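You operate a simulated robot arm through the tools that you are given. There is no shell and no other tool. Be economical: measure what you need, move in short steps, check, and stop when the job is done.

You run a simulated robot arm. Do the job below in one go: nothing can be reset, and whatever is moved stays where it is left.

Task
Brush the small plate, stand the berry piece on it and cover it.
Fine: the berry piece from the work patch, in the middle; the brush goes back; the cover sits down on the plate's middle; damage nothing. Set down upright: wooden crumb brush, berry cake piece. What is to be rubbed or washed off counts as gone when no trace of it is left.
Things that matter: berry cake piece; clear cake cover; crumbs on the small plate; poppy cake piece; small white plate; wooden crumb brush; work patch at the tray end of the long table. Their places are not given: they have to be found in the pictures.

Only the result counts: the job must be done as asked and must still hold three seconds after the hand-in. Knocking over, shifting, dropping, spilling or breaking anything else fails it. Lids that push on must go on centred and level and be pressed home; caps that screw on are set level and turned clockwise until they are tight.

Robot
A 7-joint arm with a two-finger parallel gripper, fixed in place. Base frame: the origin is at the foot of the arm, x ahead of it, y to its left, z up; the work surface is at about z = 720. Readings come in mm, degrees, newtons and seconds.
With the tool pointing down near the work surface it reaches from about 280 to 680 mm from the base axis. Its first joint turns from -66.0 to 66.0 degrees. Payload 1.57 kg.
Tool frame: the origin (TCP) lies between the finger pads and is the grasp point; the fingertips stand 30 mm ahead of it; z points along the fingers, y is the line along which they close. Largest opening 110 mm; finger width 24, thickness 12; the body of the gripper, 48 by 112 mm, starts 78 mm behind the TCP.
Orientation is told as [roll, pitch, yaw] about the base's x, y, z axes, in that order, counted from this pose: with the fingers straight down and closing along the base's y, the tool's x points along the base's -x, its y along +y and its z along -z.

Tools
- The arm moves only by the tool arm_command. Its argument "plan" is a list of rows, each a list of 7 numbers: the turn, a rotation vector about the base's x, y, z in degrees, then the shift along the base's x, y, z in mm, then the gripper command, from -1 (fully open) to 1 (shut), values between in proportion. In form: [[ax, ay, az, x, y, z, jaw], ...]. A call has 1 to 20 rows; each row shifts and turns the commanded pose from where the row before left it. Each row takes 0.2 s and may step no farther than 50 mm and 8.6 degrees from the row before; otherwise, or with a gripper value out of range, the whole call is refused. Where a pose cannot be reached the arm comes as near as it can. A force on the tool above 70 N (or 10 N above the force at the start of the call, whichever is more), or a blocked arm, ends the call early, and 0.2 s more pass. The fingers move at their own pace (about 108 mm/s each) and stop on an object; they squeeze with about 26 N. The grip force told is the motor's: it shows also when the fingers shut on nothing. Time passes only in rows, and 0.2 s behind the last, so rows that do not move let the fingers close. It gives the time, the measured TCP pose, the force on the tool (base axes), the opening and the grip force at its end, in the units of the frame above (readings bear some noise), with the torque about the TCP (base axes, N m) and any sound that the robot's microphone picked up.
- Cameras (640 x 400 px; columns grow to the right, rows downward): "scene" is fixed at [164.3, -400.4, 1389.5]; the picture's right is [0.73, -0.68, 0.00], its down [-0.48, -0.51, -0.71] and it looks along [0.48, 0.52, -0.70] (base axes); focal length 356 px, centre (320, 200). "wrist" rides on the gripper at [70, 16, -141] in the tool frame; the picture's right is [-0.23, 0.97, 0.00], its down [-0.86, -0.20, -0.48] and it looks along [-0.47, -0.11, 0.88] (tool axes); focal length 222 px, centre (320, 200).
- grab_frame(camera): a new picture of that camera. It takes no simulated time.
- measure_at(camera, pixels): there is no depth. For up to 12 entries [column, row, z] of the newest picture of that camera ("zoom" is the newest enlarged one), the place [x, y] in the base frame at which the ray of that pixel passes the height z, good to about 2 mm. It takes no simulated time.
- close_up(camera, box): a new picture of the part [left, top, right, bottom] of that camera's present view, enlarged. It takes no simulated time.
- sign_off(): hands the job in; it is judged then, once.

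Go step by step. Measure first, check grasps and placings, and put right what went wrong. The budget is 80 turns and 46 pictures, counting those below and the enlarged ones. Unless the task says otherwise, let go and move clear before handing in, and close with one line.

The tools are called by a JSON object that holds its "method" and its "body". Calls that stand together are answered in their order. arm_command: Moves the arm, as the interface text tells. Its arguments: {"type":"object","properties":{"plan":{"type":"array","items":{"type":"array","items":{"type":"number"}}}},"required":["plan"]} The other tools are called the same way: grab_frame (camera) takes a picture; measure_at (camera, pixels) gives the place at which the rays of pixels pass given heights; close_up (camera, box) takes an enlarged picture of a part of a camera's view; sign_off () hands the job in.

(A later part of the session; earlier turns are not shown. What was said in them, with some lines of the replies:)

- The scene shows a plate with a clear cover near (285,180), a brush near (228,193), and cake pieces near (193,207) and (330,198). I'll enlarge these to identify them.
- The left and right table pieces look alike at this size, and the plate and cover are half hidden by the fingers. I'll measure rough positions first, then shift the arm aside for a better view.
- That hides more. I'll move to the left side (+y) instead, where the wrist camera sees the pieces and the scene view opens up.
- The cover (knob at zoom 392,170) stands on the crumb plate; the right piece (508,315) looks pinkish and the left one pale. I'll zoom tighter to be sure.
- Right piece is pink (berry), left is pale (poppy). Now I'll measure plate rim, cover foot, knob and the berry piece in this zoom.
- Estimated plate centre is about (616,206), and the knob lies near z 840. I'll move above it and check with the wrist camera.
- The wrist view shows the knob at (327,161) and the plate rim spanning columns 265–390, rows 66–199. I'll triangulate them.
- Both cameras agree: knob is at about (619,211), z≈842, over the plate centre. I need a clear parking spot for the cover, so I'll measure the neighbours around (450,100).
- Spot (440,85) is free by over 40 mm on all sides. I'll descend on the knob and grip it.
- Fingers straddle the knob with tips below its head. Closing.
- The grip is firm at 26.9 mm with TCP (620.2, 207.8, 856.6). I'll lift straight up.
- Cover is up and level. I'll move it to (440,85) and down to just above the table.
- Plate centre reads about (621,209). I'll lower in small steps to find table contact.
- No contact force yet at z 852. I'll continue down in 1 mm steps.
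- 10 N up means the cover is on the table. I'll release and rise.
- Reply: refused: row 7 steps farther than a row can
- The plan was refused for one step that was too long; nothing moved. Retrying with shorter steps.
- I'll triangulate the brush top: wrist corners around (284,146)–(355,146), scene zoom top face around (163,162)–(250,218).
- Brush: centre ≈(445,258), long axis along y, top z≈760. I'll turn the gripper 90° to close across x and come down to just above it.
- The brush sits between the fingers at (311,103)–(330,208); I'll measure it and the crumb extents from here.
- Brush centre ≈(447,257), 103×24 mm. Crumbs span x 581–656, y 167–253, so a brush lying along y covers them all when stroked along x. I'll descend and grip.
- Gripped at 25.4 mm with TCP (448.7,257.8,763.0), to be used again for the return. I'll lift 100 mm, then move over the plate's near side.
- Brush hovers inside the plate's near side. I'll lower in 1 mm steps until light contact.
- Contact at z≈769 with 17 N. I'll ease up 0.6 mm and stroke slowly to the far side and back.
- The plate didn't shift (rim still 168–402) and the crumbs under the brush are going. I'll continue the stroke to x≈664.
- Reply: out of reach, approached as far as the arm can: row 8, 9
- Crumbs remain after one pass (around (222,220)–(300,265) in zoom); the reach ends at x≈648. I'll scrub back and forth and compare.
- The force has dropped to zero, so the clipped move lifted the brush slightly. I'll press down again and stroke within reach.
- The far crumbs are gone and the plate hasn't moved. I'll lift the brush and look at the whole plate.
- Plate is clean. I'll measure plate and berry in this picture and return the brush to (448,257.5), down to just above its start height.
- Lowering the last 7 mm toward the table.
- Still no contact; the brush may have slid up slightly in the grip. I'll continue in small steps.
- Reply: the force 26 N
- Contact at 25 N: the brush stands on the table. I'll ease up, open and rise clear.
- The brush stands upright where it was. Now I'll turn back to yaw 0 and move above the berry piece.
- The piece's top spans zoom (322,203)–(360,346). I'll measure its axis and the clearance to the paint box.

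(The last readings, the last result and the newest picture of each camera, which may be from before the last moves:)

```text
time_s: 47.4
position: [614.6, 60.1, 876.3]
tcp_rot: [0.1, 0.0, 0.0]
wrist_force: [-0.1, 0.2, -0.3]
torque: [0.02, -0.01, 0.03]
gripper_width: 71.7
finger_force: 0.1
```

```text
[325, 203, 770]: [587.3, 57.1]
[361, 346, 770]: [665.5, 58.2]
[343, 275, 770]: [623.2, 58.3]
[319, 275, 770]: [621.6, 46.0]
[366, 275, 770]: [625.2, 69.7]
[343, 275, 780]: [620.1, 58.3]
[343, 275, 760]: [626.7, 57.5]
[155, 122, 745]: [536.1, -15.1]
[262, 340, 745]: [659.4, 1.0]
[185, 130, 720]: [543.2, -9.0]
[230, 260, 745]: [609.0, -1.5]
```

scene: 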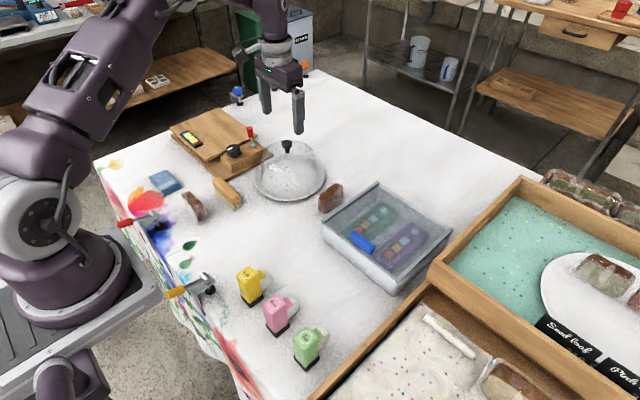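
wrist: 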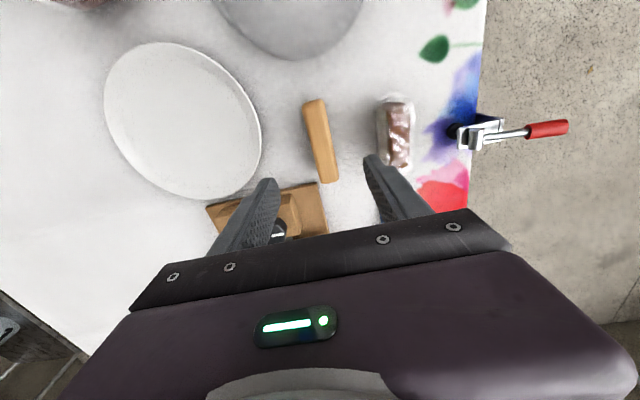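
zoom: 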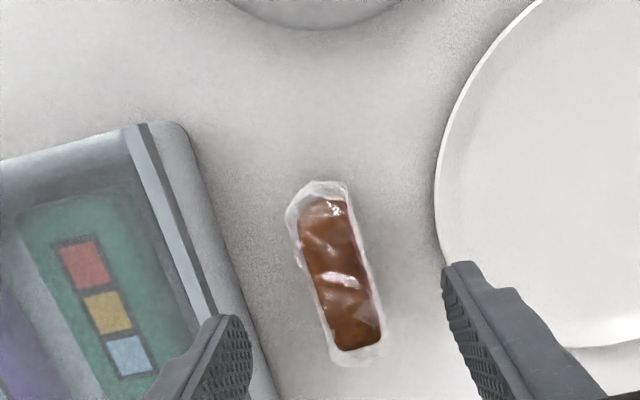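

Centre ≈(626,58), axis along x, about 24 mm thick; the paint-box edge is at y≈0. I'll narrow the opening to ~58 mm and descend.

{"method": "arm_command", "body": {"plan": [[0, 0, 0, 11.5, -2, 0, -0.05], [0, 0, 0, 0, 0, -30, -0.05], [0, 0, 0, 0, 0, -30, -0.05], [0, 0, 0, 0, 0, -30, -0.05], [0, 0, 0, 0, 0, -20, -0.05], [0, 0, 0, 0, 0, -10, -0.05], [0, 0, 0, 0, 0, 0, -0.05]]}}

{"method": "close_up", "body": {"camera": "scene", "box": [280, 130, 400, 220]}}

```text
time_s: 49.0
position: [623.9, 57.7, 756.8]
tcp_rot: [-0.1, 0.0, 0.0]
wrist_force: [0.9, 0.2, 0.8]
torque: [0.01, 0.02, 0.0]
gripper_width: 57.8
finger_force: 0.0
```

```text
4.44 times, centred on (340, 175) of scene
```

zoom: 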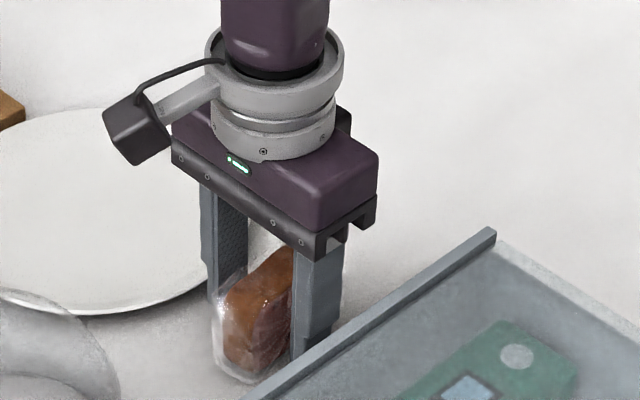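

The piece is between the fingers. I'll close gently in stages.

{"method": "arm_command", "body": {"plan": [[0, 0, 0, 0, 0, 0, 0.2], [0, 0, 0, 0, 0, 0, 0.4], [0, 0, 0, 0, 0, 0, 0.48], [0, 0, 0, 0, 0, 0, 0.54], [0, 0, 0, 0, 0, 0, 0.58], [0, 0, 0, 0, 0, 0, 0.58]]}}

```text
time_s: 50.4
position: [624.3, 58.6, 756.5]
tcp_rot: [0.0, 0.0, 0.0]
wrist_force: [0.1, -0.6, 0.3]
torque: [0.01, 0.03, -0.02]
gripper_width: 29.7
finger_force: 9.3
```

It stopped at 29.7 mm with 9 N of grip; I'll add a little and lift.

{"method": "arm_command", "body": {"plan": [[0, 0, 0, 0, 0, 0, 0.64], [0, 0, 0, 0, 0, 2, 0.64], [0, 0, 0, 0, 0, 8, 0.64], [0, 0, 0, 0, 0, 20, 0.64], [0, 0, 0, 0, 0, 20, 0.64], [0, 0, 0, 0, 0, 0, 0.64]]}}

{"method": "close_up", "body": {"camera": "scene", "box": [260, 120, 380, 210]}}

```text
time_s: 51.8
position: [625.2, 59.4, 808.8]
tcp_rot: [0.0, 0.0, 0.1]
wrist_force: [0.4, -0.6, -0.4]
torque: [-0.01, 0.02, -0.01]
gripper_width: 29.6
finger_force: 9.2
```

```text
4.44 times, centred on (320, 165) of scene
```

zoom: 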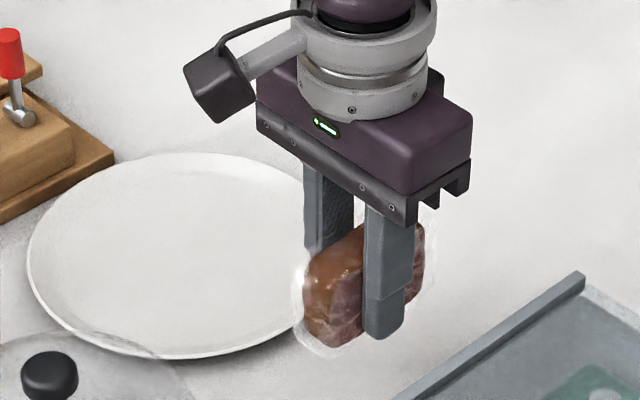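

Held upright and level. I'll carry it over the plate centre (≈619,210) and lower to just above.

{"method": "arm_command", "body": {"plan": [[0, 0, 0, 0, 30, 0, 0.64], [0, 0, 0, -2, 40, 0, 0.64], [0, 0, 0, -2, 40, 0, 0.64], [0, 0, 0, -2, 41, 0, 0.64], [0, 0, 0, 0, 0, 0, 0.64], [0, 0, 0, 0, 0, -20, 0.64], [0, 0, 0, 0, 0, -15, 0.64], [0, 0, 0, 0, 0, -7, 0.64], [0, 0, 0, 0, 0, 0, 0.64]]}}

{"method": "close_up", "body": {"camera": "scene", "box": [230, 120, 350, 210]}}

```text
time_s: 53.8
position: [620.3, 208.1, 766.2]
tcp_rot: [0.0, 0.0, 0.0]
wrist_force: [-0.2, 0.0, -1.4]
torque: [0.02, -0.03, -0.03]
gripper_width: 29.7
finger_force: 9.1
```

```text
4.44 times, centred on (290, 165) of scene
```

zoom: 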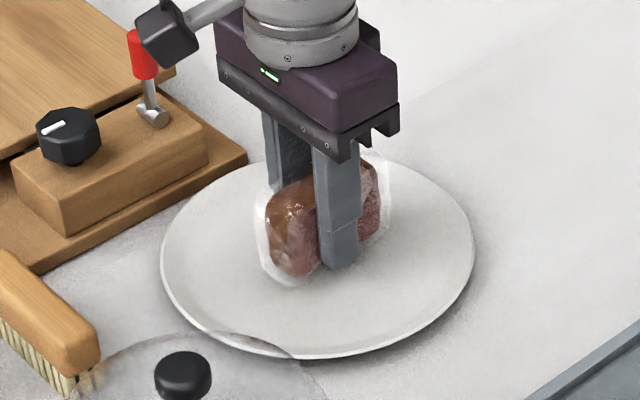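

It's over the middle. Lowering to contact.

{"method": "arm_command", "body": {"plan": [[0, 0, 0, -0.5, 1.5, -1, 0.64], [0, 0, 0, 0, 0, -1, 0.64], [0, 0, 0, 0, 0, -1, 0.64], [0, 0, 0, 0, 0, 0, 0.64]]}}

```text
time_s: 54.8
position: [619.0, 209.2, 762.1]
tcp_rot: [0.0, 0.0, 0.0]
wrist_force: [1.1, -1.4, 5.2]
torque: [0.01, -0.06, -0.05]
gripper_width: 29.9
finger_force: 8.5
```

5 N of contact at z 762 as expected. I'll release slowly and rise straight up.

{"method": "arm_command", "body": {"plan": [[0, 0, 0, 0, 0, 0, 0.4], [0, 0, 0, 0, 0, 0, 0.1], [0, 0, 0, 0, 0, 0, -0.05], [0, 0, 0, 0, 0, 0, -0.05], [0, 0, 0, 0, 0, 20, -0.05], [0, 0, 0, 0, 0, 40, -0.05], [0, 0, 0, 0, 0, 45, -0.05], [0, 0, 0, 0, 0, 40, -0.05], [0, 0, 0, -40, 0, 0, -0.3], [0, 0, 0, 0, 0, 0, -0.3]]}}

{"method": "grab_frame", "body": {"camera": "wrist"}}

{"method": "close_up", "body": {"camera": "scene", "box": [230, 130, 350, 220]}}

```text
time_s: 57.0
position: [580.4, 213.3, 908.7]
tcp_rot: [0.0, 0.1, 0.0]
wrist_force: [0.0, 0.0, 0.7]
torque: [0.0, 0.0, -0.04]
gripper_width: 71.7
finger_force: 0.0
```

```text
8 pictures are left
```

wrist: 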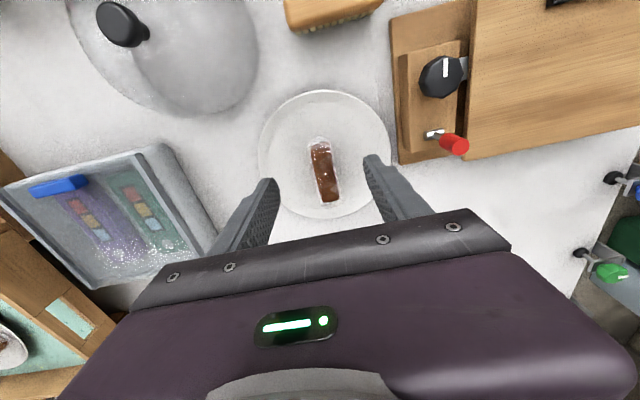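

```text
4.44 times, centred on (290, 175) of scene
```

zoom: 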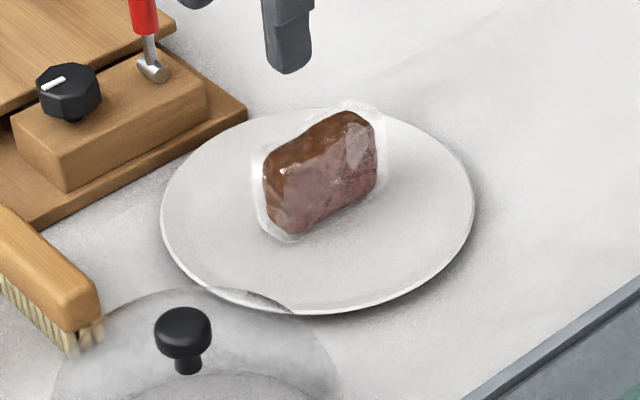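

The berry piece stands upright on the plate. I'll verify centring by measuring plate rim and cake.

{"method": "measure_at", "body": {"camera": "wrist", "pixels": [[258, 155, 733], [391, 155, 733], [321, 90, 733], [326, 220, 733], [320, 142, 781], [328, 203, 781], [324, 172, 781]]}}

{"method": "measure_at", "body": {"camera": "zoom", "pixels": [[160, 215, 733], [475, 203, 733], [322, 107, 733], [308, 316, 733], [292, 236, 726], [376, 190, 726], [268, 165, 781], [350, 113, 781], [290, 180, 781], [374, 127, 781]]}}

```text
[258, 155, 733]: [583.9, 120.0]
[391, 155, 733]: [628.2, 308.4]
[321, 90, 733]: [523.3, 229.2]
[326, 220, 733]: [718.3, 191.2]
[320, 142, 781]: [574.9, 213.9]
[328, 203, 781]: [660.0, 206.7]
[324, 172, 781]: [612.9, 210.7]
```

```text
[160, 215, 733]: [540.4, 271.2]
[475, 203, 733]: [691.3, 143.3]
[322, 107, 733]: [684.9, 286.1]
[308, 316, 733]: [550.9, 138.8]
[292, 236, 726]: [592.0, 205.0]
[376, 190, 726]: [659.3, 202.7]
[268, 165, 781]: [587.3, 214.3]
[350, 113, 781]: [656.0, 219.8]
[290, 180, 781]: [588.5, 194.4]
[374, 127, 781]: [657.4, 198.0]
```

Cake is centred within a couple of mm of the plate centre (≈620,211). Now I'll fetch the cover at (440.5,87).

{"method": "arm_command", "body": {"plan": [[0, 0, 0, -28, -25.2, 2, -0.3], [0, 0, 0, -28, -25.2, 0, -0.3], [0, 0, 0, -28, -25.2, 0, -0.3], [0, 0, 0, -28, -25.2, 0, -0.3], [0, 0, 0, -28, -25.2, 0, -0.3], [0, 0, 0, 0, 0, 0, -0.3], [0, 0, 0, 0, 0, -20, -0.3], [0, 0, 0, 0, 0, 0, -0.3]]}}

{"method": "close_up", "body": {"camera": "wrist", "box": [180, 40, 440, 215]}}

{"method": "measure_at", "body": {"camera": "zoom", "pixels": [[320, 200, 838]]}}

```text
time_s: 58.8
position: [438.6, 85.4, 888.7]
tcp_rot: [0.0, 0.0, -0.1]
wrist_force: [-0.7, 0.2, -0.1]
torque: [0.02, 0.01, 0.01]
gripper_width: 71.5
finger_force: 0.2
```

```text
2.29 times, centred on (310, 128) of wrist
```

zoom: 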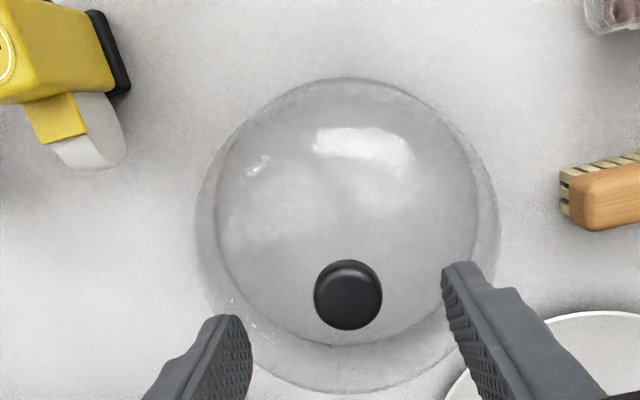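

```text
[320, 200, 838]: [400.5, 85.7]
```

The knob appears at zoom (348,292); measuring its top centre.

{"method": "measure_at", "body": {"camera": "zoom", "pixels": [[348, 288, 848], [348, 295, 836]]}}

```text
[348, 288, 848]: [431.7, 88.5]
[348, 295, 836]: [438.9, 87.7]
```

Knob matches its release place (≈438,88). I'll descend and grip at the earlier height.

{"method": "arm_command", "body": {"plan": [[0, 0, 0, 1, 2, -20, -0.3], [0, 0, 0, 0, 0, -14, -0.3], [0, 0, 0, 0, 0, -4, -0.3], [0, 0, 0, 0, 0, 0, 0.2], [0, 0, 0, 0, 0, 0, 0.6], [0, 0, 0, 0, 0, 0, 1], [0, 0, 0, 0, 0, 0, 1], [0, 0, 0, 0, 0, 0, 1]]}}

```text
time_s: 60.6
position: [438.6, 86.7, 851.5]
tcp_rot: [0.0, 0.0, 0.1]
wrist_force: [-0.9, -0.3, -0.1]
torque: [-0.05, -0.01, 0.0]
gripper_width: 26.5
finger_force: 26.0
```

Gripped at 26.5 mm. I'll lift 100 mm, carry over the plate centre and look.

{"method": "arm_command", "body": {"plan": [[0, 0, 0, 0, 0, 8, 1], [0, 0, 0, 0, 0, 30, 1], [0, 0, 0, 0, 0, 32, 1], [0, 0, 0, 0, 0, 30, 1], [0, 0, 0, 36, 24.6, 0, 1], [0, 0, 0, 36, 24.6, 0, 1], [0, 0, 0, 36, 24.6, 0, 1], [0, 0, 0, 36, 24.6, 0, 1], [0, 0, 0, 36.5, 24.8, 0, 1], [0, 0, 0, 0, 0, 0, 1], [0, 0, 0, 0, 0, 0, 1]]}}

{"method": "close_up", "body": {"camera": "scene", "box": [220, 90, 360, 200]}}

```text
time_s: 63.0
position: [618.5, 213.5, 952.1]
tcp_rot: [0.0, 0.1, 0.0]
wrist_force: [0.4, 0.9, -0.8]
torque: [0.01, 0.0, 0.03]
gripper_width: 27.0
finger_force: 25.8
```

```text
3.64 times, centred on (290, 145) of scene
```

zoom: 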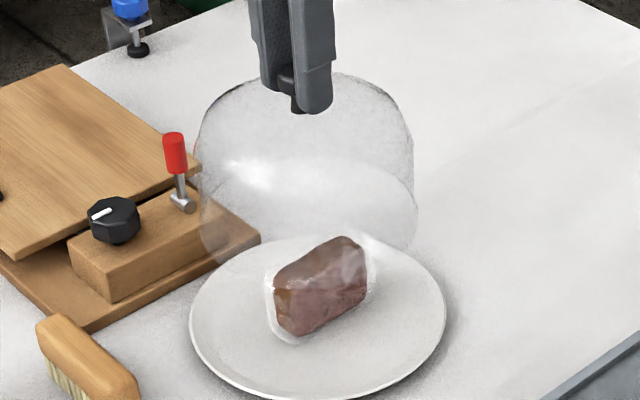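

Level and aligned. Lowering over the cake to about 3 mm above the plate.

{"method": "arm_command", "body": {"plan": [[0, 0, 0, 0.5, -1, -25, 1], [0, 0, 0, 0, 0, -25, 1], [0, 0, 0, 0, 0, -20, 1], [0, 0, 0, 0, 0, -15, 1], [0, 0, 0, 0, 0, -5, 1], [0, 0, 0, 0, 0, 0, 1], [0, 0, 0, 0, 0, 0, 1]]}}

{"method": "close_up", "body": {"camera": "scene", "box": [230, 115, 350, 205]}}

```text
time_s: 64.6
position: [619.8, 211.9, 862.4]
tcp_rot: [0.0, 0.1, -0.1]
wrist_force: [0.1, 0.8, -1.8]
torque: [-0.03, -0.04, 0.01]
gripper_width: 26.7
finger_force: 26.4
```

```text
4.44 times, centred on (290, 160) of scene
```

zoom: 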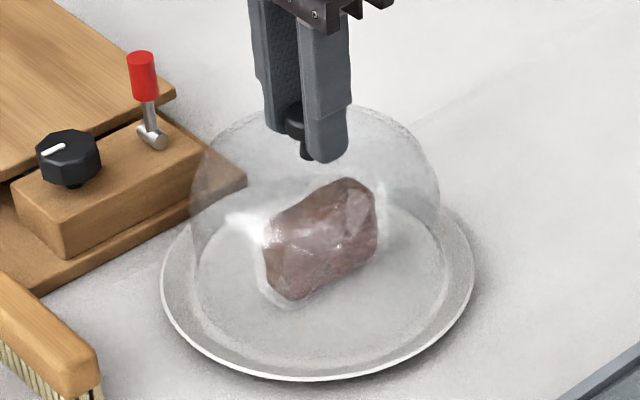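

Centred: side gaps to the rim are about equal (≈30 px each). Lowering to contact.

{"method": "arm_command", "body": {"plan": [[0, 0, 0, 0, 0, -2, 1], [0, 0, 0, 0, 0, -1.5, 1], [0, 0, 0, 0, 0, -1, 1], [0, 0, 0, 0, 0, 0, 1]]}}

```text
time_s: 65.6
position: [621.6, 209.1, 856.9]
tcp_rot: [-0.1, 0.0, 0.0]
wrist_force: [-6.0, -1.4, 22.2]
torque: [-0.06, 0.1, 0.04]
gripper_width: 26.6
finger_force: 25.9
```

Seated with 22 N of contact at z 857, matching the original seating height. I'll ease off, open and rise straight up.

{"method": "arm_command", "body": {"plan": [[0, 0, 0, 0, 0, 0.8, 1], [0, 0, 0, 0, 0, 0, 0.4], [0, 0, 0, 0, 0, 0, -0.1], [0, 0, 0, 0, 0, 0, -0.3], [0, 0, 0, 0, 0, 30, -0.3], [0, 0, 0, 0, 0, 40, -0.3], [0, 0, 0, -30, 0, 30, -0.3], [0, 0, 0, -40, 0, 0, -0.3], [0, 0, 0, -40, 0, 0, -0.3], [0, 0, 0, 0, 0, 0, -0.3]]}}

{"method": "close_up", "body": {"camera": "scene", "box": [170, 115, 350, 250]}}

```text
time_s: 67.8
position: [510.4, 205.6, 954.3]
tcp_rot: [0.0, 0.0, 0.0]
wrist_force: [0.3, -0.5, 0.2]
torque: [-0.07, -0.01, 0.01]
gripper_width: 71.9
finger_force: 0.0
```

```text
2.96 times, centred on (260, 182) of scene
```

zoom: 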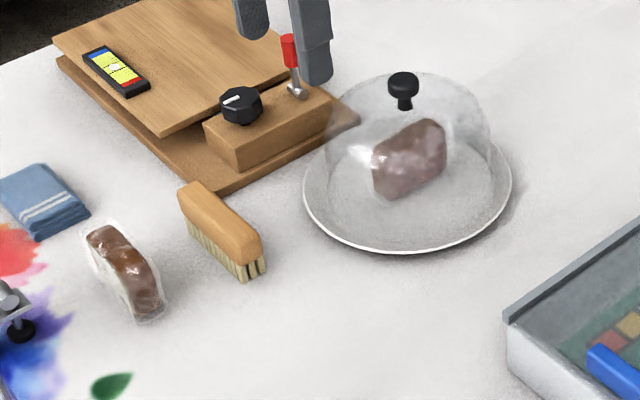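

The cover sits level in the middle of the plate over the upright berry piece, the plate is clean, and the brush is upright in its place. Handing in.

{"method": "sign_off", "body": {}}

```text
The job is handed in.
```

The job is handed in: the small plate is brushed clean, the berry piece stands upright in its middle under the cover, and the brush is back where it was.
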